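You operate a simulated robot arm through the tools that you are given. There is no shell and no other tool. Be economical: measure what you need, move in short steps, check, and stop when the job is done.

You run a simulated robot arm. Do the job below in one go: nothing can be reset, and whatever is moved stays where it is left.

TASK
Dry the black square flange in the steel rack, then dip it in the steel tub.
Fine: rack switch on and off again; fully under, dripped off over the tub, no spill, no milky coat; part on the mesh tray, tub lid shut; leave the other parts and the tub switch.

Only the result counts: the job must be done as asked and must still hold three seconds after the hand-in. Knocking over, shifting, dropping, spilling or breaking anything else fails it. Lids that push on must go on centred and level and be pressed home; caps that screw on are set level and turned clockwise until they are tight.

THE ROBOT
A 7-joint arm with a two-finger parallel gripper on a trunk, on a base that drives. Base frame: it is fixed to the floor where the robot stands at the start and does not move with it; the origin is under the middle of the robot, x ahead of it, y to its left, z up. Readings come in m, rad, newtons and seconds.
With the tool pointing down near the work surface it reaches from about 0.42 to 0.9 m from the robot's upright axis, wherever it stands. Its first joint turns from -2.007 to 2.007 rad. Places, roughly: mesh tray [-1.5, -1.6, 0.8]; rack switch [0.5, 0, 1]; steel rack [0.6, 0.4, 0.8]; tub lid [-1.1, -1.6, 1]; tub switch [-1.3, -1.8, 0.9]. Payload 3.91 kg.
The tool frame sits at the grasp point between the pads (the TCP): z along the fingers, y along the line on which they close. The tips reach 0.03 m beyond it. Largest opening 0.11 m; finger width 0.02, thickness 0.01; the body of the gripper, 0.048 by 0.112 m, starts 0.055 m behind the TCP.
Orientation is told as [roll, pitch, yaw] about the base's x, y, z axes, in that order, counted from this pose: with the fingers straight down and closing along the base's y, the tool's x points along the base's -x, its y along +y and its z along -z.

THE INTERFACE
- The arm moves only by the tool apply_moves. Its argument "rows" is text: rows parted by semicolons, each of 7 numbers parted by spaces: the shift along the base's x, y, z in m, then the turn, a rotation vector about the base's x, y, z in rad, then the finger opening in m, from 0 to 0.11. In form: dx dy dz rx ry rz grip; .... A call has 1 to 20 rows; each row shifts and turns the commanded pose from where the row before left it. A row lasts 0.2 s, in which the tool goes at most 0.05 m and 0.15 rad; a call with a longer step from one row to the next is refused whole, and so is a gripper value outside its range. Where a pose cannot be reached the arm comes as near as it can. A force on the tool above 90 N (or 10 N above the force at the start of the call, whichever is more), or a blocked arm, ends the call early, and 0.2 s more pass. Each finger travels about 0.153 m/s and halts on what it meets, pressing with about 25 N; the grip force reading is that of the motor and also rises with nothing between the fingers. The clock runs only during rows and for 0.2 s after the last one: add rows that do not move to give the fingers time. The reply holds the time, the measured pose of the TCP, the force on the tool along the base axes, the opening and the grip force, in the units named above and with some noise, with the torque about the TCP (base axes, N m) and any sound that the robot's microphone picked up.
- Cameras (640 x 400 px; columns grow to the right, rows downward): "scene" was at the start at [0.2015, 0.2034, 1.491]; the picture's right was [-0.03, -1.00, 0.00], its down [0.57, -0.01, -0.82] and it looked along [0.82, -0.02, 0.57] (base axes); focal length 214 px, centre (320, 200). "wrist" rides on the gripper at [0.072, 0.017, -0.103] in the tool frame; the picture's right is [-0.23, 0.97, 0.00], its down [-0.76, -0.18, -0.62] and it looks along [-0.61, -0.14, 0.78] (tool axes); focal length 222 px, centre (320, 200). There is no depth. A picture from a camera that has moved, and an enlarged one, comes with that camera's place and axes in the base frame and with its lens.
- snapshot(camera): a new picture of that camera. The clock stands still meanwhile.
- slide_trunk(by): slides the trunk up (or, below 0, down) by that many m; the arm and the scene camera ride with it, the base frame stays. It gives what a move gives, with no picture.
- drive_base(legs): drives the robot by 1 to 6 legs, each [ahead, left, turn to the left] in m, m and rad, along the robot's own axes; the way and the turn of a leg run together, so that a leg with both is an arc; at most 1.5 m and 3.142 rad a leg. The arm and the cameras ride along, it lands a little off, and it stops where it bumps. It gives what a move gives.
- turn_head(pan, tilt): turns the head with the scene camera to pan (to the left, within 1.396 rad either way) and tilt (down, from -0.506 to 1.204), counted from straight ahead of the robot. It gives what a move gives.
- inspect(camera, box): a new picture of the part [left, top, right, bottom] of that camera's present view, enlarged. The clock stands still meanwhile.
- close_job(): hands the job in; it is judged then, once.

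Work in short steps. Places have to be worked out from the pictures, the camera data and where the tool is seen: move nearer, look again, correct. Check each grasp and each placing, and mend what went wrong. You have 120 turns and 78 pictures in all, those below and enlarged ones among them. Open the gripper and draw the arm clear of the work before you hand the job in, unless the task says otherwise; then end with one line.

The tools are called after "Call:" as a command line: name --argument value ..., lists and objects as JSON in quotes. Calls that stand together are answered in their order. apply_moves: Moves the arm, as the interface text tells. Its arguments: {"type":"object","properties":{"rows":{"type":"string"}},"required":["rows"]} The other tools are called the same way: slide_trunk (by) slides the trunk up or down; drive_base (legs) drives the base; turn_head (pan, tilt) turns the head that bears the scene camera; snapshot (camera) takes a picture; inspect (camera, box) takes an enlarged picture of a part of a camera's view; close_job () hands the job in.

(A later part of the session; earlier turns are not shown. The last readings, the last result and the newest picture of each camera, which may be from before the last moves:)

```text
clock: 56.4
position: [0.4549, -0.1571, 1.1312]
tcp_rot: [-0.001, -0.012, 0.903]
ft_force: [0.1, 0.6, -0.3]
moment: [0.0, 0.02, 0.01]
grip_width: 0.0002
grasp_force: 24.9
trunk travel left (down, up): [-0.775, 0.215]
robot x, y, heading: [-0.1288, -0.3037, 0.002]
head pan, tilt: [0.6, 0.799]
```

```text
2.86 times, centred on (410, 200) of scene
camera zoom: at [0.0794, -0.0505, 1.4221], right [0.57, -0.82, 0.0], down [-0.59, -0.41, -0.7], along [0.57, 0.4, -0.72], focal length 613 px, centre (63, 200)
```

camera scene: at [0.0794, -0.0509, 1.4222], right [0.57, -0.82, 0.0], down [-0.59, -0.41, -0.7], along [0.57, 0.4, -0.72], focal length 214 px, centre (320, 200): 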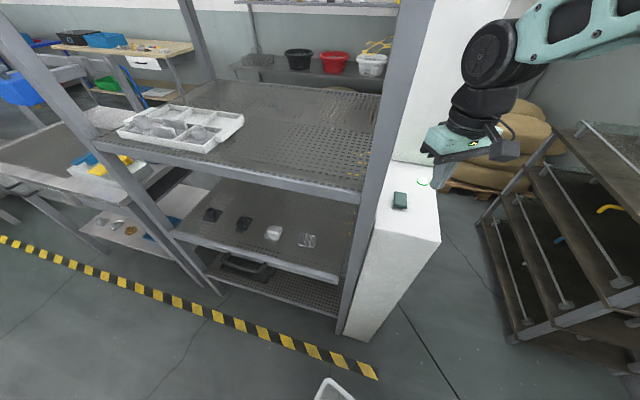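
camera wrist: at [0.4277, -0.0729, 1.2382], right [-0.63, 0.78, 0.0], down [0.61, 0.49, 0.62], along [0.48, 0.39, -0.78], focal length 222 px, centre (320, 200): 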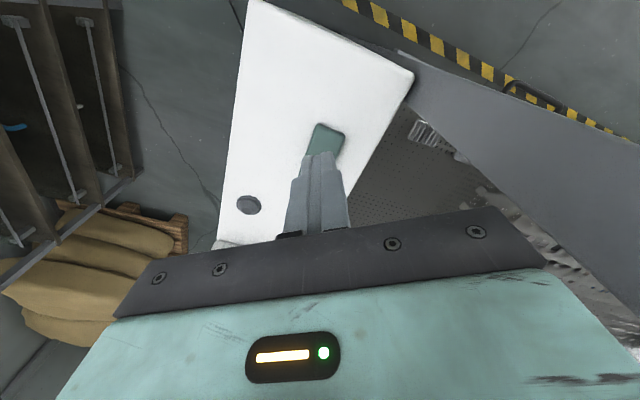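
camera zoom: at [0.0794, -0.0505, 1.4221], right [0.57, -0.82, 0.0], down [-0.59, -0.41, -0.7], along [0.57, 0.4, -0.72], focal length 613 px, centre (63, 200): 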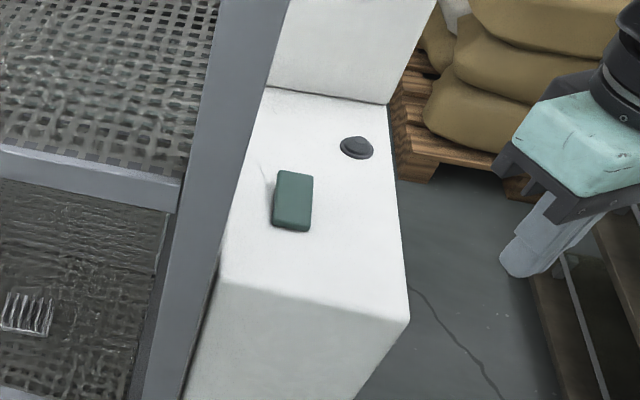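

The lamp is dark and the rocker is back, so the rack switch is off. Next I'll drive around to stand in front of the flange (hub top at about (0.30, 0.65, 0.76)), facing along the rack's depth.

Call:
drive_base --legs '[[-0.4, 0, 0], [0, 0.7, 0], [0, 0, 0.31]]'

Call:
slide_trunk --by -0.2

Call:
turn_head --pan 0.0 --tilt 0.5

Call:
snapshot --camera "scene"

```text
clock: 63.3
position: [-0.014, 0.7124, 1.1326]
tcp_rot: [-0.003, -0.012, 1.207]
ft_force: [0.0, 0.2, 0.1]
moment: [0.0, -0.01, 0.02]
grip_width: 0.0001
grasp_force: 24.5
trunk travel left (down, up): [-0.775, 0.215]
robot x, y, heading: [-0.5237, 0.3991, 0.307]
head pan, tilt: [0.6, 0.799]
```

```text
clock: 65.5
position: [-0.0129, 0.7126, 0.933]
tcp_rot: [-0.002, -0.013, 1.208]
ft_force: [0.2, -0.2, 0.3]
moment: [0.02, -0.02, 0.01]
grip_width: 0.0001
grasp_force: 24.6
trunk travel left (down, up): [-0.575, 0.415]
robot x, y, heading: [-0.5267, 0.3988, 0.308]
head pan, tilt: [0.6, 0.799]
```

```text
clock: 66.5
position: [-0.0135, 0.7119, 0.932]
tcp_rot: [-0.002, -0.013, 1.208]
ft_force: [0.0, 0.1, 0.3]
moment: [-0.01, -0.03, -0.01]
grip_width: 0.0
grasp_force: 25.1
trunk travel left (down, up): [-0.575, 0.415]
robot x, y, heading: [-0.5267, 0.3979, 0.304]
head pan, tilt: [0.0, 0.499]
```

```text
39 pictures are left
camera scene: at [-0.3662, 0.6644, 1.2481], right [0.3, -0.95, 0.0], down [-0.46, -0.15, -0.88], along [0.84, 0.27, -0.48], focal length 214 px, centre (320, 200)
```

scene: 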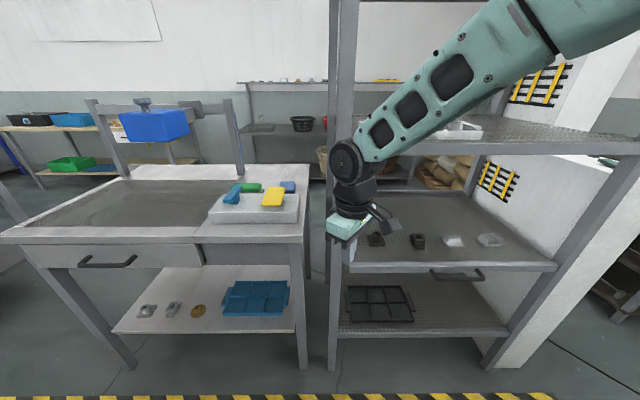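

The robot faces the flange squarely, with the flange about 0.865 m ahead. I'll move the tool into line, yaw it to match the rack, and tilt it 45° forward while still outside the rack.

Call:
apply_moves --rows "0 -0.03 0 0 0 -0.15 0.02; 0 -0.03 0 0 0 -0.15 0.05; 0 -0.03 0 0 0 -0.15 0.08; 0 -0.03 0 0 0 -0.15 0.08; 0 -0.03 0 0 0 -0.15 0.08; 0 -0.01 0 0 0 -0.15 0.08; 0 0 -0.02 0.039 -0.125 0 0.08; 0 0 -0.02 0.039 -0.125 0 0.08; 0 0 -0.02 0.039 -0.125 0 0.08; 0 0 -0.02 0.039 -0.125 0 0.08; 0 0 -0.02 0.039 -0.125 0 0.08; 0 0 0 0.039 -0.125 0 0.08; 0 0 0 0 0 0 0.08"

```text
clock: 69.3
position: [0.0366, 0.6048, 0.835]
tcp_rot: [-0.005, -0.74, 0.299]
ft_force: [-0.5, 0.2, -0.2]
moment: [0.0, 0.0, 0.01]
grip_width: 0.0802
grasp_force: 0.0
out of reach, approached as far as the arm can: row 9, 10, 11, 12
trunk travel left (down, up): [-0.575, 0.415]
robot x, y, heading: [-0.5247, 0.3949, 0.306]
head pan, tilt: [0.0, 0.499]
```

The tilt was limited because the tool is too close to the robot. I'll move forward along the rack direction and check.

Call:
apply_moves --rows "0.0382 0.012 0 0 0 0 0.08; 0.0382 0.012 0 0 0 0 0.08; 0 0 0 0 0 0 0.08"

Call:
snapshot --camera "wrist"

```text
clock: 70.1
position: [0.1136, 0.6273, 0.835]
tcp_rot: [-0.006, -0.741, 0.299]
ft_force: [0.3, 0.2, 0.5]
moment: [0.0, 0.0, -0.01]
grip_width: 0.0802
grasp_force: 0.0
trunk travel left (down, up): [-0.575, 0.415]
robot x, y, heading: [-0.5252, 0.396, 0.309]
head pan, tilt: [0.0, 0.499]
```

```text
38 pictures are left
camera wrist: at [-0.0099, 0.6075, 0.8611], right [-0.12, 0.98, 0.15], down [0.19, -0.13, 0.97], along [0.97, 0.15, -0.17], focal length 222 px, centre (320, 200)
```

wrist: 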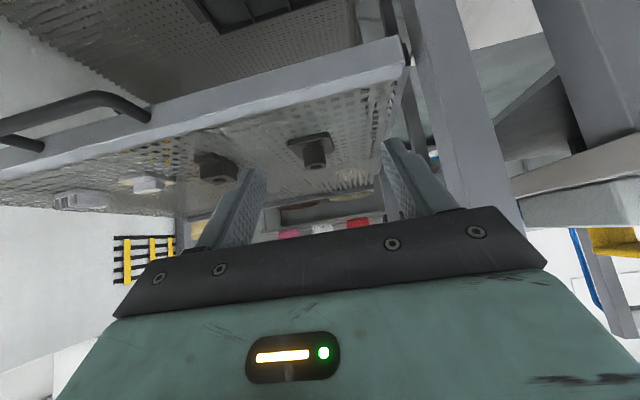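

The wrist view confirms the hub top at about (0.30, 0.655, 0.755) with its plate top at z≈0.72. I'll line up and advance partway before a check.

Call:
apply_moves --rows "0 -0.031 0 0 0 0 0.08; 0.035 0.0108 0 0 0 0 0.08; 0.035 0.0108 0 0 0 0 0.08; 0.034 0.0105 0 0 0 0 0.08; 0.018 0.0056 -0.02 0 0 0 0.08; 0.018 0.0056 -0.02 0 0 0 0.08; 0 0 0 0 0 0 0.08"

Call:
snapshot --camera "wrist"

Call:
snapshot --camera "scene"

```text
clock: 71.7
position: [0.2539, 0.6405, 0.7962]
tcp_rot: [-0.005, -0.742, 0.299]
ft_force: [0.0, -0.5, 0.2]
moment: [-0.02, 0.01, -0.01]
grip_width: 0.0803
grasp_force: 0.1
trunk travel left (down, up): [-0.575, 0.415]
robot x, y, heading: [-0.5274, 0.3984, 0.307]
head pan, tilt: [0.0, 0.499]
```

```text
37 pictures are left
camera wrist: at [0.1305, 0.6198, 0.8217], right [-0.12, 0.98, 0.15], down [0.19, -0.13, 0.97], along [0.97, 0.15, -0.17], focal length 222 px, centre (320, 200)
```

wrist: 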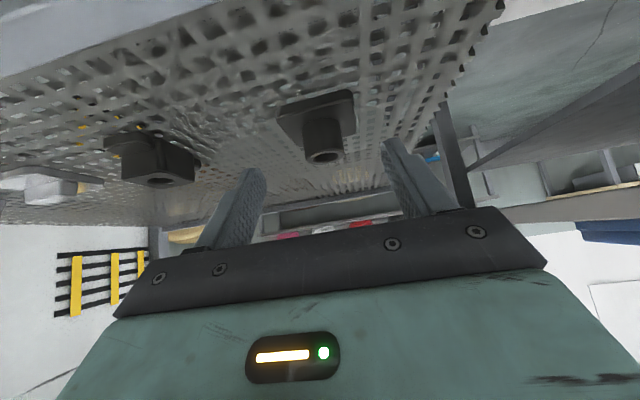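

```text
36 pictures are left
camera scene: at [-0.3662, 0.6643, 1.2481], right [0.3, -0.95, 0.0], down [-0.46, -0.14, -0.88], along [0.84, 0.27, -0.48], focal length 214 px, centre (320, 200)
```

scene: 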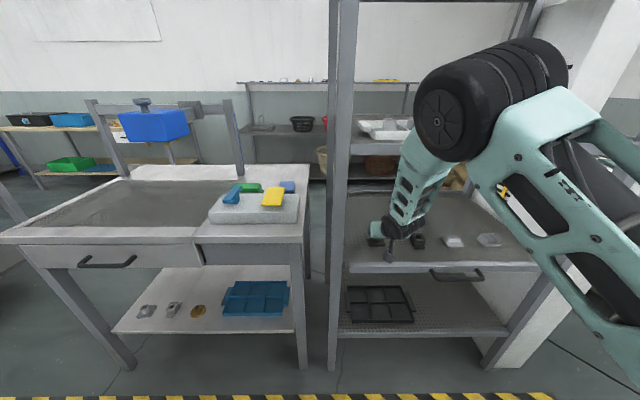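

The tool is well aligned with the hub at (0.305, 0.657). I'll make the final advance and close.

Call:
apply_moves --rows "0.014 0.0043 -0.013 0 0 0 0.08; 0.014 0.0043 -0.013 0 0 0 0.08; 0.014 0.0043 -0.012 0 0 0 0.08; 0 0 0 0 0 0 0.08; 0 0 0 0 0 0 0.06; 0 0 0 0 0 0 0.03; 0 0 0 0 0 0 0.02; 0 0 0 0 0 0 0.02; 0 0 0 0 0 0 0.02"

Call:
snapshot --camera "wrist"

```text
clock: 73.7
position: [0.2939, 0.6529, 0.7584]
tcp_rot: [-0.005, -0.742, 0.298]
ft_force: [0.9, 0.1, 0.0]
moment: [0.02, -0.01, -0.01]
grip_width: 0.0618
grasp_force: 24.8
trunk travel left (down, up): [-0.575, 0.415]
robot x, y, heading: [-0.5298, 0.3969, 0.309]
head pan, tilt: [0.0, 0.499]
```

```text
35 pictures are left
camera wrist: at [0.1719, 0.633, 0.783], right [-0.12, 0.98, 0.15], down [0.19, -0.13, 0.97], along [0.97, 0.15, -0.17], focal length 222 px, centre (320, 200)
```

wrist: 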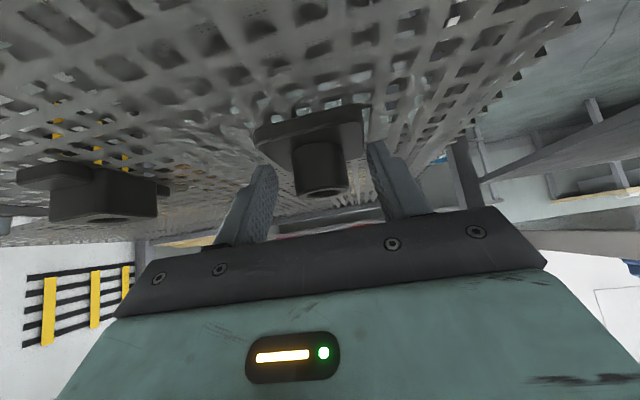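

The fingers stopped at 0.062 m, so the tips seem to be on the plate's edges instead of the hub. I'll open, rise 10 mm and close on the hub.

Call:
apply_moves --rows "0 0 0 0 0 0 0.075; 0 0 0 0 0 0 0.08; 0.004 0.0012 0.01 0 0 0 0.08; 0 0 0 0 0 0 0.05; 0 0 0 0 0 0 0.02; 0 0 0 0 0 0 0.02; 0 0 0 0 0 0 0.02; 0 0 0 0 0 0 0.02"

Call:
snapshot --camera "wrist"

```text
clock: 75.5
position: [0.2993, 0.6553, 0.7676]
tcp_rot: [-0.005, -0.741, 0.298]
ft_force: [0.0, 0.2, 2.2]
moment: [0.16, 0.05, 0.0]
grip_width: 0.0328
grasp_force: 25.1
trunk travel left (down, up): [-0.575, 0.415]
robot x, y, heading: [-0.5271, 0.3975, 0.307]
head pan, tilt: [0.0, 0.499]
```

```text
34 pictures are left
camera wrist: at [0.176, 0.6344, 0.7936], right [-0.12, 0.98, 0.15], down [0.18, -0.13, 0.97], along [0.98, 0.15, -0.17], focal length 222 px, centre (320, 200)
```

wrist: 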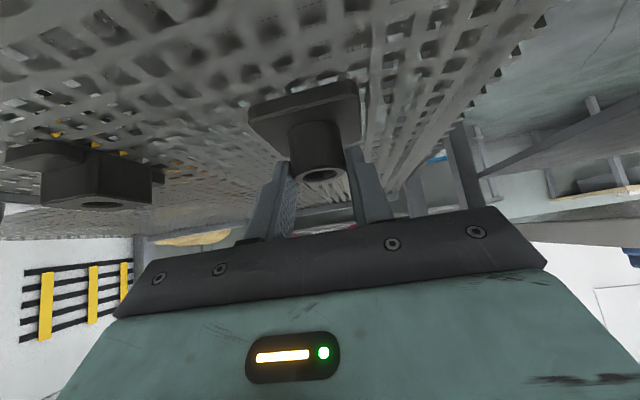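

The width is 0.033, so the hub is held. I'll lift 5 cm and retreat straight out along the rack's depth axis.

Call:
apply_moves --rows "0 0 0.01 0 0 0 0.02; 0 0 0.02 0 0 0 0.02; 0 0 0.02 0 0 0 0.02; 0 0 0.02 0 0 0 0.02; -0.035 -0.0108 0 0 0 0 0.02; -0.035 -0.0108 0 0 0 0 0.02; -0.035 -0.0108 0 0 0 0 0.02; -0.035 -0.0108 0 0 0 0 0.02; -0.035 -0.0108 0 0 0 0 0.02; 0 0 0 0 0 0 0.02"

Call:
snapshot --camera "wrist"

```text
clock: 77.7
position: [0.1235, 0.5993, 0.8365]
tcp_rot: [-0.006, -0.743, 0.299]
ft_force: [0.6, 0.4, -3.3]
moment: [-0.03, 0.0, -0.03]
grip_width: 0.0327
grasp_force: 25.0
trunk travel left (down, up): [-0.575, 0.415]
robot x, y, heading: [-0.5286, 0.3983, 0.307]
head pan, tilt: [0.0, 0.499]
```

```text
33 pictures are left
camera wrist: at [0.0011, 0.5792, 0.8629], right [-0.12, 0.98, 0.15], down [0.19, -0.13, 0.97], along [0.97, 0.15, -0.17], focal length 222 px, centre (320, 200)
```

wrist: 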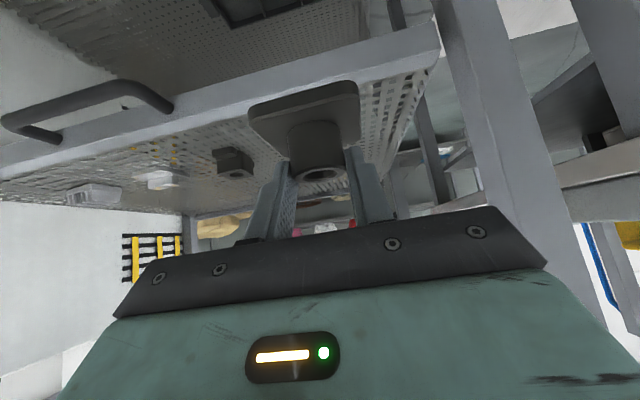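

The flange is held level. I'll back out and turn toward the tub area, then look before approaching.

Call:
drive_base --legs '[[-0.3, 0, 0], [0, 0, -1.88]]'

Call:
slide_trunk --by 0.25

Call:
turn_head --pan 0.0 --tilt 0.3

Call:
snapshot --camera "scene"

```text
clock: 84.3
position: [-0.8249, -0.3729, 0.8373]
tcp_rot: [-0.006, -0.741, -1.589]
ft_force: [-0.2, -0.7, -2.8]
moment: [0.01, -0.02, 0.03]
grip_width: 0.0332
grasp_force: 24.8
trunk travel left (down, up): [-0.575, 0.415]
robot x, y, heading: [-0.8122, 0.3086, -1.578]
head pan, tilt: [0.0, 0.499]
```

```text
clock: 86.9
position: [-0.826, -0.3739, 1.0868]
tcp_rot: [-0.005, -0.742, -1.588]
ft_force: [0.7, -0.2, -3.7]
moment: [0.0, -0.01, -0.02]
grip_width: 0.0331
grasp_force: 25.1
trunk travel left (down, up): [-0.825, 0.165]
robot x, y, heading: [-0.8129, 0.3091, -1.578]
head pan, tilt: [0.0, 0.499]
```

```text
clock: 87.6
position: [-0.8243, -0.3729, 1.0865]
tcp_rot: [-0.004, -0.742, -1.591]
ft_force: [0.0, -0.4, -3.4]
moment: [0.03, 0.0, -0.04]
grip_width: 0.033
grasp_force: 25.6
trunk travel left (down, up): [-0.825, 0.165]
robot x, y, heading: [-0.8173, 0.3087, -1.576]
head pan, tilt: [0.0, 0.3]
```

```text
32 pictures are left
camera scene: at [-0.6106, 0.0696, 1.5164], right [-1.0, 0.01, 0.0], down [0.0, 0.3, -0.95], along [-0.01, -0.95, -0.3], focal length 214 px, centre (320, 200)
```

scene: 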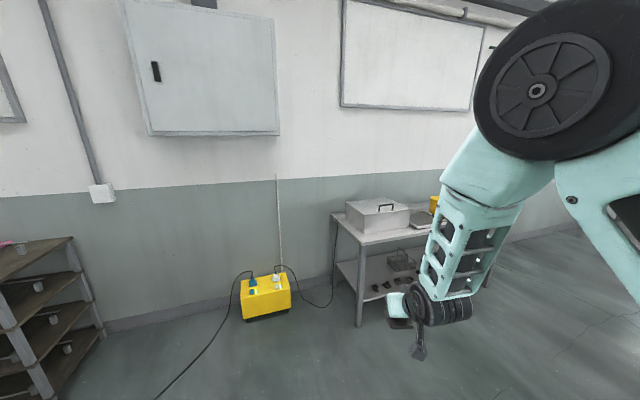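

I can see the steel tub with a lifting-handle lid on a table against the wall, with the tray beside it. I'll drive closer and look down on them.

Call:
drive_base --legs '[[0, -0.4, 0], [0.75, 0, 0]]'

Call:
turn_head --pan -0.1 --tilt 0.55

Call:
snapshot --camera "scene"

```text
clock: 93.7
position: [-1.2267, -1.1158, 1.0873]
tcp_rot: [-0.006, -0.743, -1.59]
ft_force: [-0.2, 0.1, -2.8]
moment: [0.03, 0.03, 0.0]
grip_width: 0.0334
grasp_force: 24.6
trunk travel left (down, up): [-0.825, 0.165]
robot x, y, heading: [-1.2177, -0.4345, -1.58]
head pan, tilt: [0.0, 0.3]
```

```text
clock: 94.5
position: [-1.227, -1.1169, 1.0874]
tcp_rot: [-0.005, -0.741, -1.586]
ft_force: [-1.1, 0.7, -3.6]
moment: [0.03, 0.02, 0.02]
grip_width: 0.033
grasp_force: 25.0
trunk travel left (down, up): [-0.825, 0.165]
robot x, y, heading: [-1.2158, -0.4324, -1.573]
head pan, tilt: [-0.099, 0.55]
```

```text
31 pictures are left
camera scene: at [-1.0229, -0.6685, 1.4936], right [-0.99, 0.11, 0.0], down [0.06, 0.52, -0.85], along [-0.09, -0.85, -0.52], focal length 214 px, centre (320, 200)
```

scene: 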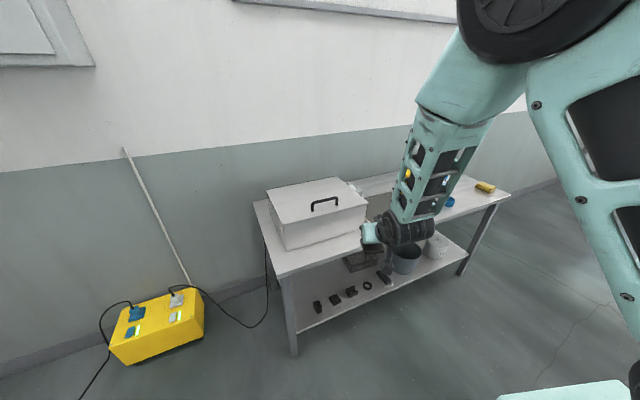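

The lid has a handle and I only have one hand, so I'll first set the flange on the mesh tray beside the tub. I'll shift right and get a view of the tray.

Call:
drive_base --legs '[[0, -0.3, 0]]'

Call:
turn_head --pan -0.1 --tilt 0.55

Call:
snapshot --camera "scene"

Call:
snapshot --camera "wrist"

```text
clock: 96.5
position: [-1.529, -1.1128, 1.0876]
tcp_rot: [-0.005, -0.741, -1.59]
ft_force: [-0.4, -0.9, -3.6]
moment: [0.04, 0.0, -0.01]
grip_width: 0.033
grasp_force: 25.1
trunk travel left (down, up): [-0.825, 0.165]
robot x, y, heading: [-1.5162, -0.4289, -1.582]
head pan, tilt: [-0.099, 0.55]
```

```text
clock: 97.1
position: [-1.5277, -1.1135, 1.0855]
tcp_rot: [-0.006, -0.74, -1.591]
ft_force: [-1.0, 0.6, -3.3]
moment: [0.05, 0.03, -0.01]
grip_width: 0.0333
grasp_force: 25.1
trunk travel left (down, up): [-0.825, 0.165]
robot x, y, heading: [-1.5155, -0.4355, -1.585]
head pan, tilt: [-0.099, 0.55]
```

```text
30 pictures are left
camera scene: at [-1.323, -0.6665, 1.4935], right [-0.99, 0.11, 0.0], down [0.06, 0.52, -0.85], along [-0.09, -0.85, -0.52], focal length 214 px, centre (320, 200)
```

scene: 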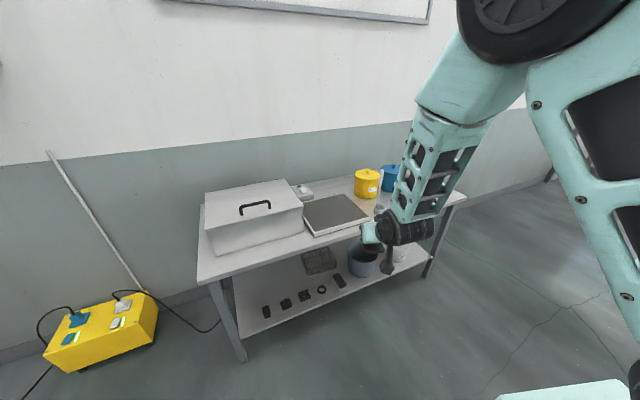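

```text
29 pictures are left
camera wrist: at [-1.5088, -0.991, 1.1128], right [0.97, -0.19, 0.15], down [-0.18, -0.14, 0.97], along [-0.16, -0.97, -0.17], focal length 222 px, centre (320, 200)
```

wrist: 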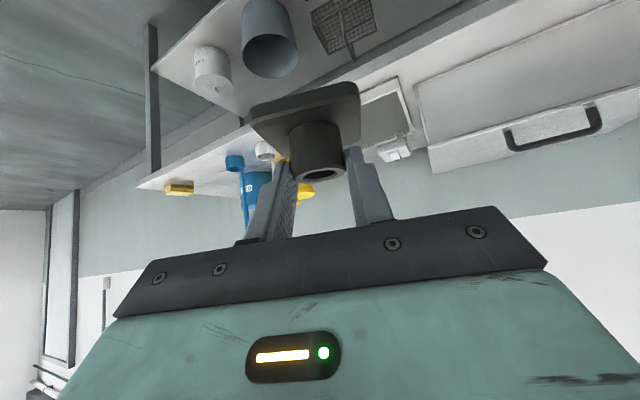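

Call:
inspect --camera "scene" --box '[190, 160, 390, 270]'

```text
3.20 times, centred on (290, 215) of scene
camera zoom: at [-1.323, -0.6665, 1.4935], right [-0.99, 0.11, 0.0], down [0.06, 0.52, -0.85], along [-0.09, -0.85, -0.52], focal length 686 px, centre (416, 152)
```

zoom: 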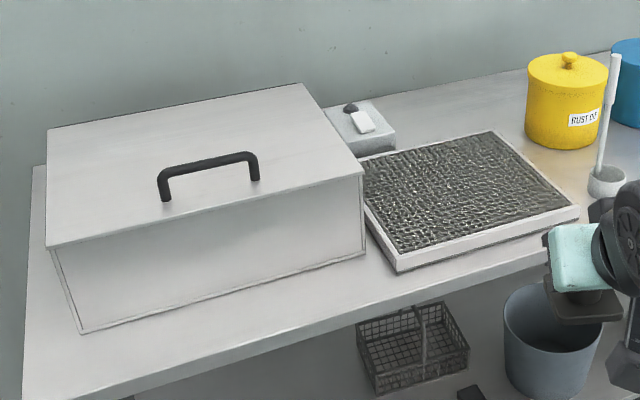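

The tub looks like a box with its lid hinged at the back and the handle near the front; its yaw is about 0.29 and the tray is centred near (-1.50, -1.64, 0.8). I'll turn to match and drive so the tray lies ahead.

Call:
drive_base --legs '[[0, -0.0, 0.3], [0, -0.33, 0], [0.4, 0, 0]]'

Call:
turn_head --pan 0.0 --tilt 0.75

Call:
snapshot --camera "scene"

```text
clock: 102.4
position: [-1.5274, -1.5632, 1.087]
tcp_rot: [-0.005, -0.74, -1.287]
ft_force: [-0.2, -1.0, -3.2]
moment: [0.02, 0.06, -0.03]
grip_width: 0.033
grasp_force: 25.6
trunk travel left (down, up): [-0.825, 0.165]
robot x, y, heading: [-1.7209, -0.9115, -1.279]
head pan, tilt: [-0.099, 0.55]
```

```text
clock: 103.1
position: [-1.5282, -1.5627, 1.0865]
tcp_rot: [-0.007, -0.738, -1.286]
ft_force: [-0.1, -0.4, -3.6]
moment: [0.03, 0.05, 0.04]
grip_width: 0.0333
grasp_force: 25.1
trunk travel left (down, up): [-0.825, 0.165]
robot x, y, heading: [-1.72, -0.911, -1.281]
head pan, tilt: [0.0, 0.75]
```

```text
27 pictures are left
camera scene: at [-1.4579, -1.0669, 1.4762], right [-0.96, -0.29, 0.0], down [-0.2, 0.65, -0.73], along [0.21, -0.7, -0.68], focal length 214 px, centre (320, 200)
```

scene: 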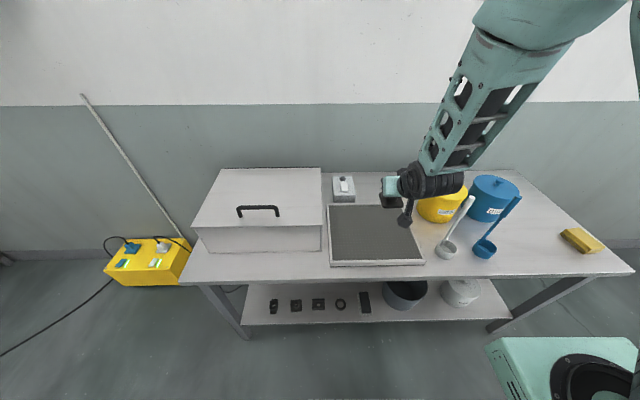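

The table and tub now line up squarely with the robot. The tray centre is at about (-1.496, -1.64), so I'll move over it and lower.

Call:
apply_moves --rows "0.01 -0.03 -0.02 0 0 0 0.02; 0.01 -0.03 -0.03 0 0 0 0.02; 0.008 -0.017 -0.04 0 0 0 0.02; 0 0 -0.04 0 0 0 0.02; 0 0 -0.04 0 0 0 0.02; 0 0 -0.02 0 0 0 0.02; 0 0 0 0 0 0 0.02"

Call:
snapshot --camera "wrist"

```text
clock: 104.7
position: [-1.501, -1.6411, 0.8964]
tcp_rot: [-0.005, -0.742, -1.289]
ft_force: [-0.1, -0.5, -3.5]
moment: [-0.02, 0.01, 0.03]
grip_width: 0.0331
grasp_force: 25.0
trunk travel left (down, up): [-0.825, 0.165]
robot x, y, heading: [-1.7174, -0.9128, -1.277]
head pan, tilt: [0.0, 0.75]
```

```text
26 pictures are left
camera wrist: at [-1.5176, -1.5179, 0.9226], right [0.98, 0.11, 0.15], down [-0.13, -0.18, 0.97], along [0.13, -0.98, -0.17], focal length 222 px, centre (320, 200)
```

wrist: 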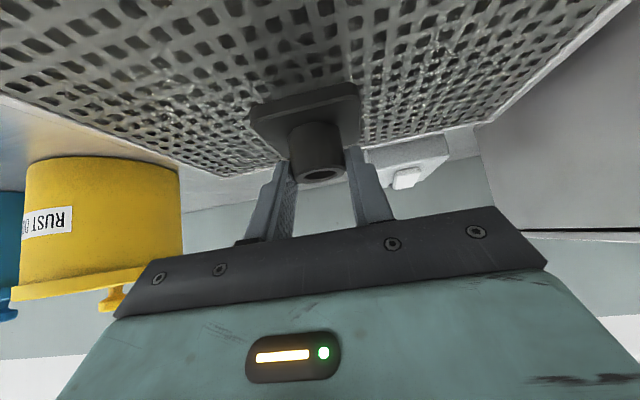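

The tray is clear beneath the flange. I'll lower in small steps until the weight comes off.

Call:
apply_moves --rows "0 0 -0.01 0 0 0 0.02; 0 0 -0.01 0 0 0 0.02; 0 0 -0.006 0 0 0 0.02; 0 0 -0.004 0 0 0 0.02; 0 0 -0.004 0 0 0 0.02; 0 0 -0.004 0 0 0 0.02"

```text
clock: 106.1
position: [-1.499, -1.6417, 0.8663]
tcp_rot: [0.0, -0.755, -1.291]
ft_force: [-7.5, 15.5, 70.4]
moment: [-0.23, 0.16, 0.02]
grip_width: 0.033
grasp_force: 25.0
trunk travel left (down, up): [-0.825, 0.165]
robot x, y, heading: [-1.7205, -0.9121, -1.279]
head pan, tilt: [0.0, 0.75]
```

Contact is firm at z≈0.866, so I'll relieve it by several millimetres, then open and back away upward along the tool.

Call:
apply_moves --rows "0 0 0.004 0 0 0 0.02; 0 0 0.003 0 0 0 0.02; 0 0 0 0 0 0 0.02; 0 0 0 0 0 0 0.05; 0 0 0 0 0 0 0.08; -0.006 0.02 0.02 0 0 0 0.08; -0.009 0.03 0.03 0 0 0 0.08; -0.009 0.03 0.03 0 0 0 0.08; -0.009 0.03 0.03 0 0 0 0.08; -0.009 0.03 0.03 0 0 0 0.08; 0 0 0.04 0 0 0 0.08; 0 0 0 0 0 0 0.08"

Call:
snapshot --camera "wrist"

```text
clock: 108.7
position: [-1.5417, -1.5011, 1.0454]
tcp_rot: [-0.005, -0.739, -1.289]
ft_force: [-0.6, -0.8, -0.2]
moment: [0.01, -0.03, -0.03]
grip_width: 0.0798
grasp_force: 0.1
trunk travel left (down, up): [-0.825, 0.165]
robot x, y, heading: [-1.717, -0.9063, -1.285]
head pan, tilt: [0.0, 0.75]
```

```text
25 pictures are left
camera wrist: at [-1.5594, -1.378, 1.0716], right [0.98, 0.11, 0.15], down [-0.13, -0.18, 0.97], along [0.13, -0.98, -0.17], focal length 222 px, centre (320, 200)
```

wrist: 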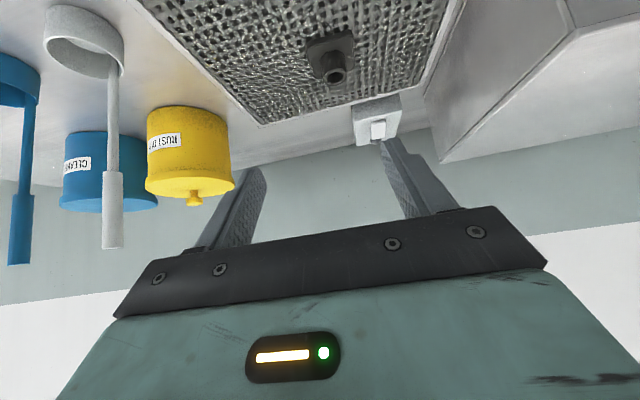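

The flange stands on the tray. To open the lid I'll raise up, bring the tool vertical, and turn it so the fingers close across the handle bar, which I place at (-1.13, -1.466, 0.985).

Call:
slide_trunk --by 0.12

Call:
apply_moves --rows "0 0 0 0.142 0.041 0 0.08; 0 0 0 0.142 0.041 0 0.08; 0 0 0 0.142 0.041 0 0.08; 0 0 0 0.142 0.041 0 0.08; 0 0 0 0.142 0.041 0 0.08; 0 0 0 0 0 0.143 0.06; 0 0 0 0 0 0.143 0.06; 0 0 0 0 0 0.143 0.06; 0 0 0 0 0 0.143 0.06; 0 0 0 0 0 0.143 0.06; 0 0 0 0 0 0.143 0.06; 0 0 0 0 0 0.143 0.06; 0 0 0 0 0 0.143 0.06; 0 0 0 0 0 0.143 0.06; 0 0 0 0 0 0.143 0.06; 0 0 0 0 0 0.143 0.06; 0 0 0 0 0 0 0.06"

Call:
drive_base --legs '[[0, 0.405, 0]]'

```text
clock: 110.2
position: [-1.5411, -1.5, 1.165]
tcp_rot: [-0.003, -0.74, -1.288]
ft_force: [-0.5, -0.1, 0.4]
moment: [0.01, -0.04, 0.0]
grip_width: 0.08
grasp_force: 0.1
trunk travel left (down, up): [-0.945, 0.045]
robot x, y, heading: [-1.72, -0.9102, -1.28]
head pan, tilt: [0.0, 0.75]
```

```text
clock: 113.8
position: [-1.5421, -1.5001, 1.165]
tcp_rot: [-0.005, -0.001, 0.285]
ft_force: [-0.4, 0.5, -0.3]
moment: [0.0, 0.0, 0.03]
grip_width: 0.0601
grasp_force: 0.1
trunk travel left (down, up): [-0.945, 0.045]
robot x, y, heading: [-1.7159, -0.9109, -1.278]
head pan, tilt: [0.0, 0.75]
```

```text
clock: 116.3
position: [-1.1516, -1.3833, 1.1653]
tcp_rot: [-0.005, -0.003, 0.286]
ft_force: [0.0, -0.5, -0.2]
moment: [0.02, 0.01, -0.03]
grip_width: 0.0601
grasp_force: 0.1
trunk travel left (down, up): [-0.945, 0.045]
robot x, y, heading: [-1.3296, -0.7967, -1.277]
head pan, tilt: [0.0, 0.75]
```

Next I'll retract the tool a little relative to the robot and drive ahead so the tool hangs right above the handle.

Call:
apply_moves --rows "-0.0125 0.0417 0 0 0 0 0.06; -0.0125 0.0417 0 0 0 0 0.06; -0.0125 0.0417 0 0 0 0 0.06; 0 0 0 0 0 0 0.06"

Call:
drive_base --legs '[[0.2, 0, 0]]'

Call:
turn_head --pan 0.15 --tilt 0.9

Call:
snapshot --camera "scene"

Call:
snapshot --camera "wrist"

```text
clock: 117.3
position: [-1.1917, -1.258, 1.1653]
tcp_rot: [-0.004, -0.002, 0.285]
ft_force: [0.0, 0.4, 0.2]
moment: [0.01, -0.01, -0.01]
grip_width: 0.0598
grasp_force: 0.1
trunk travel left (down, up): [-0.945, 0.045]
robot x, y, heading: [-1.3295, -0.7917, -1.279]
head pan, tilt: [0.0, 0.75]
```

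```text
clock: 119.0
position: [-1.1311, -1.4509, 1.1653]
tcp_rot: [-0.003, 0.0, 0.287]
ft_force: [-0.8, 0.5, 0.0]
moment: [-0.03, 0.0, -0.01]
grip_width: 0.0599
grasp_force: 0.1
trunk travel left (down, up): [-0.945, 0.045]
robot x, y, heading: [-1.2701, -0.9865, -1.276]
head pan, tilt: [0.0, 0.75]
```

```text
clock: 119.7
position: [-1.1324, -1.4501, 1.1658]
tcp_rot: [-0.005, -0.001, 0.287]
ft_force: [0.0, 0.6, 0.6]
moment: [-0.01, 0.01, -0.04]
grip_width: 0.0602
grasp_force: 0.1
trunk travel left (down, up): [-0.945, 0.045]
robot x, y, heading: [-1.2712, -0.9839, -1.272]
head pan, tilt: [0.15, 0.901]
```

```text
24 pictures are left
camera scene: at [-1.0033, -1.1299, 1.5843], right [-0.9, -0.43, 0.0], down [-0.34, 0.71, -0.62], along [0.27, -0.56, -0.78], focal length 214 px, centre (320, 200)
```

scene: 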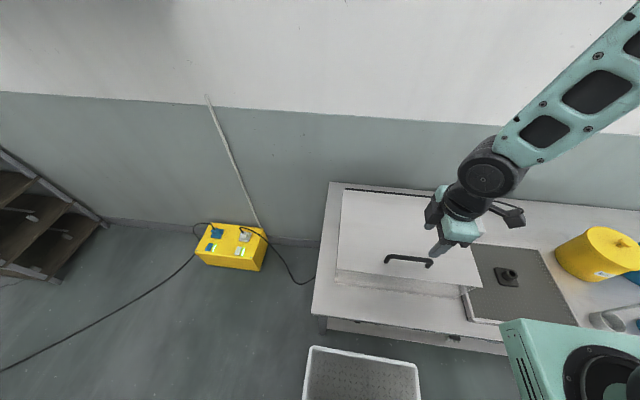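

```text
23 pictures are left
camera wrist: at [-1.2065, -1.4545, 1.2676], right [-0.06, 1.0, 0.0], down [0.78, 0.05, 0.63], along [0.62, 0.03, -0.78], focal length 222 px, centre (320, 200)
```

wrist: 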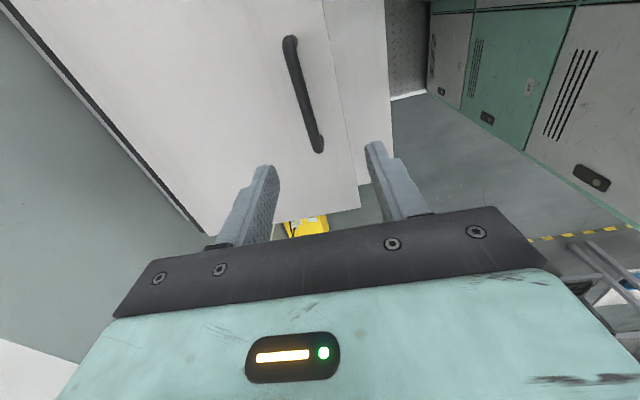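

The handle centre is at (-1.131, -1.469) with yaw 0.283, and a hinge strip shows along the lid's back edge. I'll centre over the bar and descend.

Call:
apply_moves --rows "0.0055 -0.018 -0.03 0 0 0 0.06; 0 0 -0.04 0 0 0 0.06; 0 0 -0.04 0 0 0 0.06; 0 0 -0.03 0 0 0 0.06; 0 0 -0.02 0 0 0 0.06; 0 0 -0.005 0 0 0 0.06; 0 0 -0.005 0 0 0 0.06; 0 0 0 0 0 0 0.06"

Call:
snapshot --camera "wrist"

```text
clock: 121.5
position: [-1.1258, -1.469, 0.9951]
tcp_rot: [-0.002, -0.003, 0.286]
ft_force: [-0.2, 0.5, 0.2]
moment: [0.01, 0.01, -0.01]
grip_width: 0.0601
grasp_force: 0.1
trunk travel left (down, up): [-0.945, 0.045]
robot x, y, heading: [-1.2734, -0.9868, -1.273]
head pan, tilt: [0.15, 0.901]
```

```text
22 pictures are left
camera wrist: at [-1.2009, -1.473, 1.0975], right [-0.06, 1.0, 0.0], down [0.78, 0.05, 0.63], along [0.62, 0.03, -0.78], focal length 222 px, centre (320, 200)
```

wrist: 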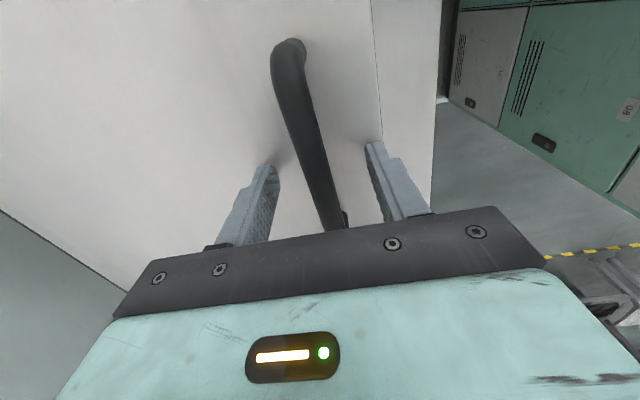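

The bar sits between the fingers, so I'll close on it.

Call:
apply_moves --rows "0 0 0 0 0 0 0.04; 0 0 0 0 0 0 0.02; 0 0 0 0 0 0 0.005; 0 0 0 0 0 0 0; 0 0 0 0 0 0 0"

```text
clock: 122.7
position: [-1.1273, -1.4664, 0.9953]
tcp_rot: [-0.002, 0.001, 0.287]
ft_force: [-3.1, 16.2, -2.9]
moment: [-0.01, -0.04, 1.0]
grip_width: 0.0137
grasp_force: 44.9
trunk travel left (down, up): [-0.945, 0.045]
robot x, y, heading: [-1.275, -0.9842, -1.272]
head pan, tilt: [0.15, 0.901]
```

The bar is gripped (0.0137 m). I'll start the opening arc about the rear hinge with small steps and watch the forces.

Call:
apply_moves --rows "0.0012 -0.0041 0.0287 0 0 0 0; 0.0021 -0.0069 0.0281 0 0 0 0; 0.0029 -0.0095 0.0272 0 0 0 0; 0.0037 -0.0121 0.0261 0 0 0 0"

Call:
snapshot --camera "scene"

```text
clock: 123.7
position: [-1.1143, -1.5041, 1.1056]
tcp_rot: [-0.006, -0.004, 0.286]
ft_force: [3.8, -13.6, -15.8]
moment: [0.29, -0.91, 0.89]
grip_width: 0.0137
grasp_force: 45.2
trunk travel left (down, up): [-0.945, 0.045]
robot x, y, heading: [-1.2717, -0.9863, -1.275]
head pan, tilt: [0.15, 0.901]
```

```text
21 pictures are left
camera scene: at [-1.0028, -1.1316, 1.5838], right [-0.9, -0.43, 0.0], down [-0.34, 0.71, -0.62], along [0.27, -0.56, -0.78], focal length 214 px, centre (320, 200)
```

scene: 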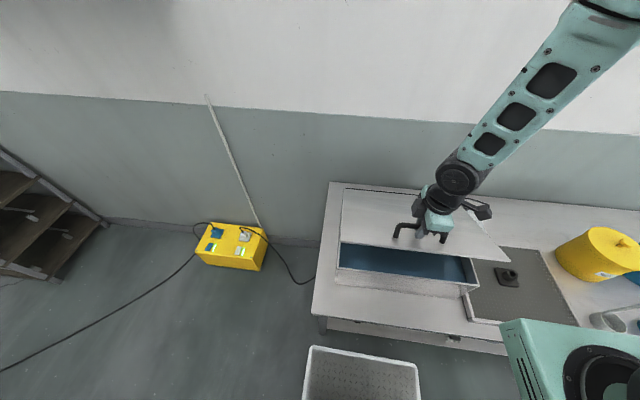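

The lid is swinging open on its rear hinge with low forces. I'll continue the arc.

Call:
apply_moves --rows "0.0055 -0.0180 0.0245 0 0 0 0; 0.0053 -0.0175 0.0225 0 0 0 0; 0.0059 -0.0195 0.0205 0 0 0 0; 0.0065 -0.0212 0.0185 0 0 0 0; 0.0069 -0.0228 0.0160 0 0 0 0; 0.0073 -0.0242 0.0135 0 0 0 0"

```text
clock: 125.0
position: [-1.0755, -1.6251, 1.2198]
tcp_rot: [-0.003, -0.003, 0.289]
ft_force: [20.4, -0.3, -29.4]
moment: [0.36, -0.81, 0.85]
grip_width: 0.0136
grasp_force: 44.4
trunk travel left (down, up): [-0.945, 0.045]
robot x, y, heading: [-1.2698, -0.985, -1.274]
head pan, tilt: [0.15, 0.901]
```

The arc fits a radius of about 0.275 m. I'll carry on to about vertical.

Call:
apply_moves --rows "0.0075 -0.0247 0.0064 0 0 0 0; 0.0077 -0.0255 0.0066 0 0 0 0; 0.0079 -0.0260 0.0040 0 0 0 0; 0.0079 -0.0262 0.0014 0 0 0 0; 0.0079 -0.0262 -0.0013 0 0 0 0"

Call:
snapshot --camera "scene"

```text
clock: 126.2
position: [-1.0353, -1.7532, 1.2425]
tcp_rot: [-0.012, -0.006, 0.288]
ft_force: [24.2, 3.6, 30.1]
moment: [0.03, -0.24, 0.86]
grip_width: 0.0136
grasp_force: 44.9
trunk travel left (down, up): [-0.945, 0.045]
robot x, y, heading: [-1.2741, -0.9855, -1.276]
head pan, tilt: [0.15, 0.901]
```

```text
20 pictures are left
camera scene: at [-1.0019, -1.1281, 1.5845], right [-0.9, -0.43, 0.0], down [-0.34, 0.71, -0.62], along [0.27, -0.56, -0.78], focal length 214 px, centre (320, 200)
```

scene: 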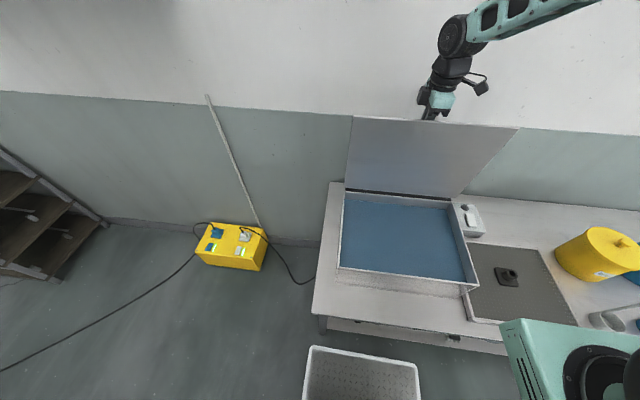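

The lid is about vertical. I'll push a bit past vertical so it can rest.

Call:
apply_moves --rows "0.0072 -0.0238 0.003 0 0 0 0; 0.0072 -0.0238 -0.001 0 0 0 0; 0.0055 -0.018 -0.004 0 0 0 0"

```text
clock: 127.0
position: [-1.0174, -1.8155, 1.2305]
tcp_rot: [0.008, -0.001, 0.289]
ft_force: [21.6, 16.9, -30.9]
moment: [0.04, -0.08, 0.87]
grip_width: 0.014
grasp_force: 45.4
trunk travel left (down, up): [-0.945, 0.045]
robot x, y, heading: [-1.2695, -0.9857, -1.279]
head pan, tilt: [0.15, 0.901]
```

The lid is at roughly 103°. I'll release gently and lift the fingers straight up off the bar.

Call:
apply_moves --rows "0 0 0 0 0 0 0.02; 0 0 0 0 0 0 0.028; 0 0 0 0 0 0 0.028; 0 0 0.02 0 0 0 0.028; 0 0 0.03 0 0 0 0.028; 0 0 0.04 0 0 0 0.028; 0 0 0 0 0 0 0.028"

Call:
snapshot --camera "scene"

```text
clock: 128.7
position: [-1.0201, -1.8166, 1.3267]
tcp_rot: [-0.004, -0.002, 0.286]
ft_force: [-0.6, 1.2, -0.2]
moment: [0.0, -0.01, 0.0]
grip_width: 0.028
grasp_force: 0.0
trunk travel left (down, up): [-0.945, 0.045]
robot x, y, heading: [-1.2716, -0.9818, -1.278]
head pan, tilt: [0.15, 0.901]
```

```text
19 pictures are left
camera scene: at [-1.0032, -1.1297, 1.5843], right [-0.9, -0.43, 0.0], down [-0.34, 0.71, -0.62], along [0.27, -0.56, -0.78], focal length 214 px, centre (320, 200)
```

scene: 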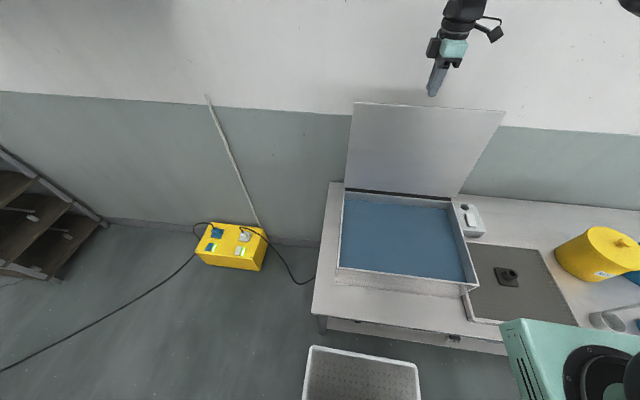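

The lid stays open and the bath is visible. I'll withdraw over the lid's edge and go above the flange on the tray with the tool vertical.

Call:
apply_moves --rows "0 0 0.02 0 0 0 0.04; -0.0131 0.0431 0.005 0 0 0 0.06; -0.0131 0.0431 0 0 0 0 0.07; -0.0131 0.0431 0 0 0 0 0.07; -0.0131 0.0431 0 0 0 0 0.07; -0.0131 0.0431 0 0 0 0 0.07; -0.0131 0.0431 0 0 0 0 0.07; -0.0131 0.0431 0 0 0 0 0.07; -0.041 -0.0148 0 0 0 0 0.07; -0.041 -0.0148 0 0 0 0 0.07; -0.041 -0.0148 0 0 0 0 0.07; -0.041 -0.0148 0 0 0 0 0.07; -0.041 -0.0148 0 0 0 0 0.07; -0.041 -0.0148 0 0 0 0 0.07; -0.041 -0.0148 0 0 0 0 0.07; -0.041 -0.0148 0 0 0 0 0.07; -0.041 -0.0148 0 0 0 0 0.07; 0 0 -0.04 0 0 0 0.07; 0 0 -0.04 0 0 0 0.07"

Call:
apply_moves --rows "0 0 -0.04 0 0 0 0.07; 0 0 -0.04 0 0 0 0.07; 0 0 -0.04 0 0 0 0.07; 0 0 -0.04 0 0 0 0.07; 0 0 -0.04 0 0 0 0.07; 0 0 -0.04 0 0 0 0.07; 0 0 0 0 0 0 0.07"

Call:
snapshot --camera "wrist"

```text
clock: 132.7
position: [-1.48, -1.6507, 1.2716]
tcp_rot: [-0.003, -0.001, 0.285]
ft_force: [-0.5, 0.7, -0.3]
moment: [0.0, 0.02, 0.03]
grip_width: 0.0701
grasp_force: 0.1
trunk travel left (down, up): [-0.945, 0.045]
robot x, y, heading: [-1.2746, -0.9839, -1.276]
head pan, tilt: [0.15, 0.901]
```

```text
clock: 134.2
position: [-1.4816, -1.6483, 1.0298]
tcp_rot: [-0.005, -0.001, 0.286]
ft_force: [0.6, 0.1, 0.5]
moment: [-0.03, 0.02, 0.03]
grip_width: 0.07
grasp_force: 0.0
trunk travel left (down, up): [-0.945, 0.045]
robot x, y, heading: [-1.2746, -0.9841, -1.279]
head pan, tilt: [0.15, 0.901]
```

```text
18 pictures are left
camera wrist: at [-1.5558, -1.6529, 1.1316], right [-0.06, 1.0, 0.0], down [0.78, 0.05, 0.63], along [0.62, 0.03, -0.78], focal length 222 px, centre (320, 200)
```

wrist: 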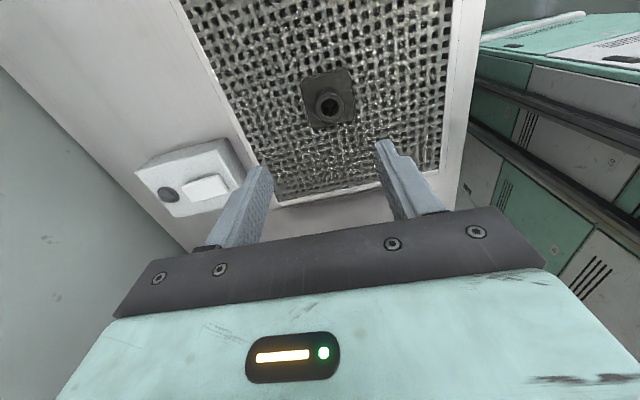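

The hub is at (-1.483, -1.638) in this view. I'll align, descend and grip it vertically.

Call:
apply_moves --rows "-0.001 0.009 -0.03 0 0 0 0.07; 0 0 -0.04 0 0 0 0.07; 0 0 -0.04 0 0 0 0.07; 0 0 -0.03 0 0 0 0.07; 0 0 -0.015 0 0 0 0.07; 0 0 -0.007 0 0 0 0.07; 0 0 -0.004 0 0 0 0.07; 0 0 0 0 0 0 0.07"

Call:
snapshot --camera "wrist"

```text
clock: 136.1
position: [-1.4814, -1.6414, 0.8663]
tcp_rot: [-0.004, -0.002, 0.286]
ft_force: [0.3, -0.1, -0.3]
moment: [-0.01, 0.01, -0.02]
grip_width: 0.0701
grasp_force: 0.0
trunk travel left (down, up): [-0.945, 0.045]
robot x, y, heading: [-1.2743, -0.9886, -1.277]
head pan, tilt: [0.15, 0.901]
```

```text
17 pictures are left
camera wrist: at [-1.557, -1.6453, 0.9666], right [-0.06, 1.0, 0.0], down [0.78, 0.05, 0.63], along [0.62, 0.03, -0.78], focal length 222 px, centre (320, 200)
```

wrist: 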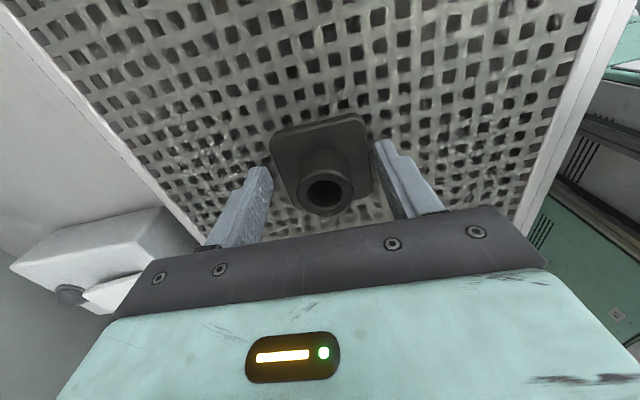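

The hub is centred between the fingers. I'll go down 5 mm more for a fuller grip, then close and lift slightly.

Call:
apply_moves --rows "0 0 -0.003 0 0 0 0.07; 0 0 -0.002 0 0 0 0.07; 0 0 0 0 0 0 0.05; 0 0 0 0 0 0 0.03; 0 0 0 0 0 0 0.015; 0 0 0 0 0 0 0.015; 0 0 0 0 0 0 0.015"

Call:
apply_moves --rows "0 0 0.01 0 0 0 0.015; 0 0 0.03 0 0 0 0.015; 0 0 0.04 0 0 0 0.015; 0 0 0.04 0 0 0 0.015; 0 0 0.04 0 0 0 0.015; 0 0 0.04 0 0 0 0.015; 0 0 0.03 0 0 0 0.015; 0 0 0 0 0 0 0.015"

Call:
snapshot --camera "wrist"

```text
clock: 137.7
position: [-1.4819, -1.6415, 0.8616]
tcp_rot: [-0.005, -0.001, 0.286]
ft_force: [-1.6, 1.8, 4.7]
moment: [0.23, 0.13, 0.03]
grip_width: 0.0616
grasp_force: 24.4
trunk travel left (down, up): [-0.945, 0.045]
robot x, y, heading: [-1.2674, -0.9843, -1.282]
head pan, tilt: [0.15, 0.901]
```

```text
clock: 139.4
position: [-1.4812, -1.641, 1.0896]
tcp_rot: [-0.004, -0.001, 0.287]
ft_force: [0.0, 0.3, -4.3]
moment: [-0.02, 0.02, 0.01]
grip_width: 0.0618
grasp_force: 25.1
trunk travel left (down, up): [-0.945, 0.045]
robot x, y, heading: [-1.2747, -0.9833, -1.275]
head pan, tilt: [0.15, 0.901]
```

```text
16 pictures are left
camera wrist: at [-1.5564, -1.6447, 1.1919], right [-0.06, 1.0, 0.0], down [0.78, 0.05, 0.63], along [0.62, 0.03, -0.78], focal length 222 px, centre (320, 200)
```

wrist: 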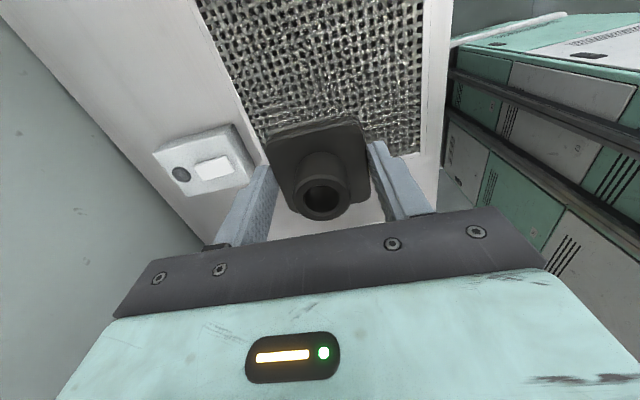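

It's held by the plate's edges (0.062 m), level and firm. I'll carry it over the middle of the tub.

Call:
apply_moves --rows "0.0424 0.0079 0 0 0 0 0.015; 0.0424 0.0079 0 0 0 0 0.015; 0.0424 0.0079 0 0 0 0 0.015; 0.0424 0.0079 0 0 0 0 0.015; 0.0424 0.0079 0 0 0 0 0.015; 0.0424 0.0079 0 0 0 0 0.015; 0.0424 0.0079 0 0 0 0 0.015; 0.0424 0.0079 0 0 0 0 0.015; 0.0424 0.0079 0 0 0 0 0.015; 0 0 0 0 0 0 0.015; 0 0 0 0 0 0 0.015"

Call:
snapshot --camera "scene"

Call:
snapshot --camera "wrist"

```text
clock: 141.8
position: [-1.1, -1.569, 1.0893]
tcp_rot: [-0.005, -0.002, 0.286]
ft_force: [-1.4, 1.1, -3.5]
moment: [-0.01, 0.03, 0.0]
grip_width: 0.0616
grasp_force: 24.5
trunk travel left (down, up): [-0.945, 0.045]
robot x, y, heading: [-1.2762, -0.9862, -1.276]
head pan, tilt: [0.15, 0.901]
```

```text
15 pictures are left
camera scene: at [-1.0031, -1.13, 1.5842], right [-0.9, -0.43, 0.0], down [-0.34, 0.71, -0.62], along [0.27, -0.56, -0.78], focal length 214 px, centre (320, 200)
```

scene: 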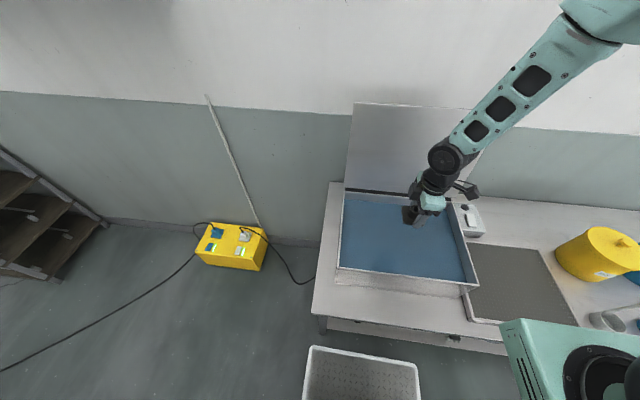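

```text
14 pictures are left
camera wrist: at [-1.175, -1.5731, 1.1914], right [-0.06, 1.0, 0.0], down [0.78, 0.05, 0.62], along [0.62, 0.03, -0.78], focal length 222 px, centre (320, 200)
```

wrist: 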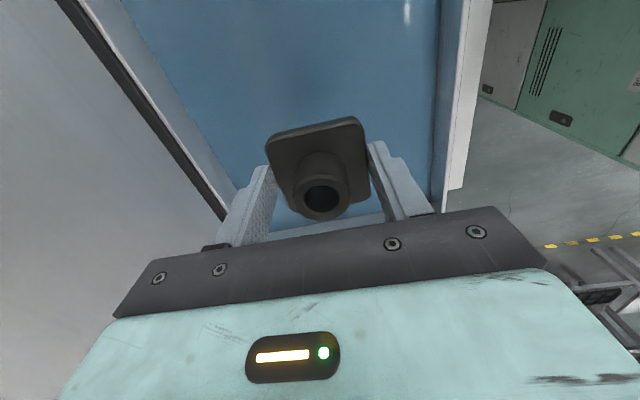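

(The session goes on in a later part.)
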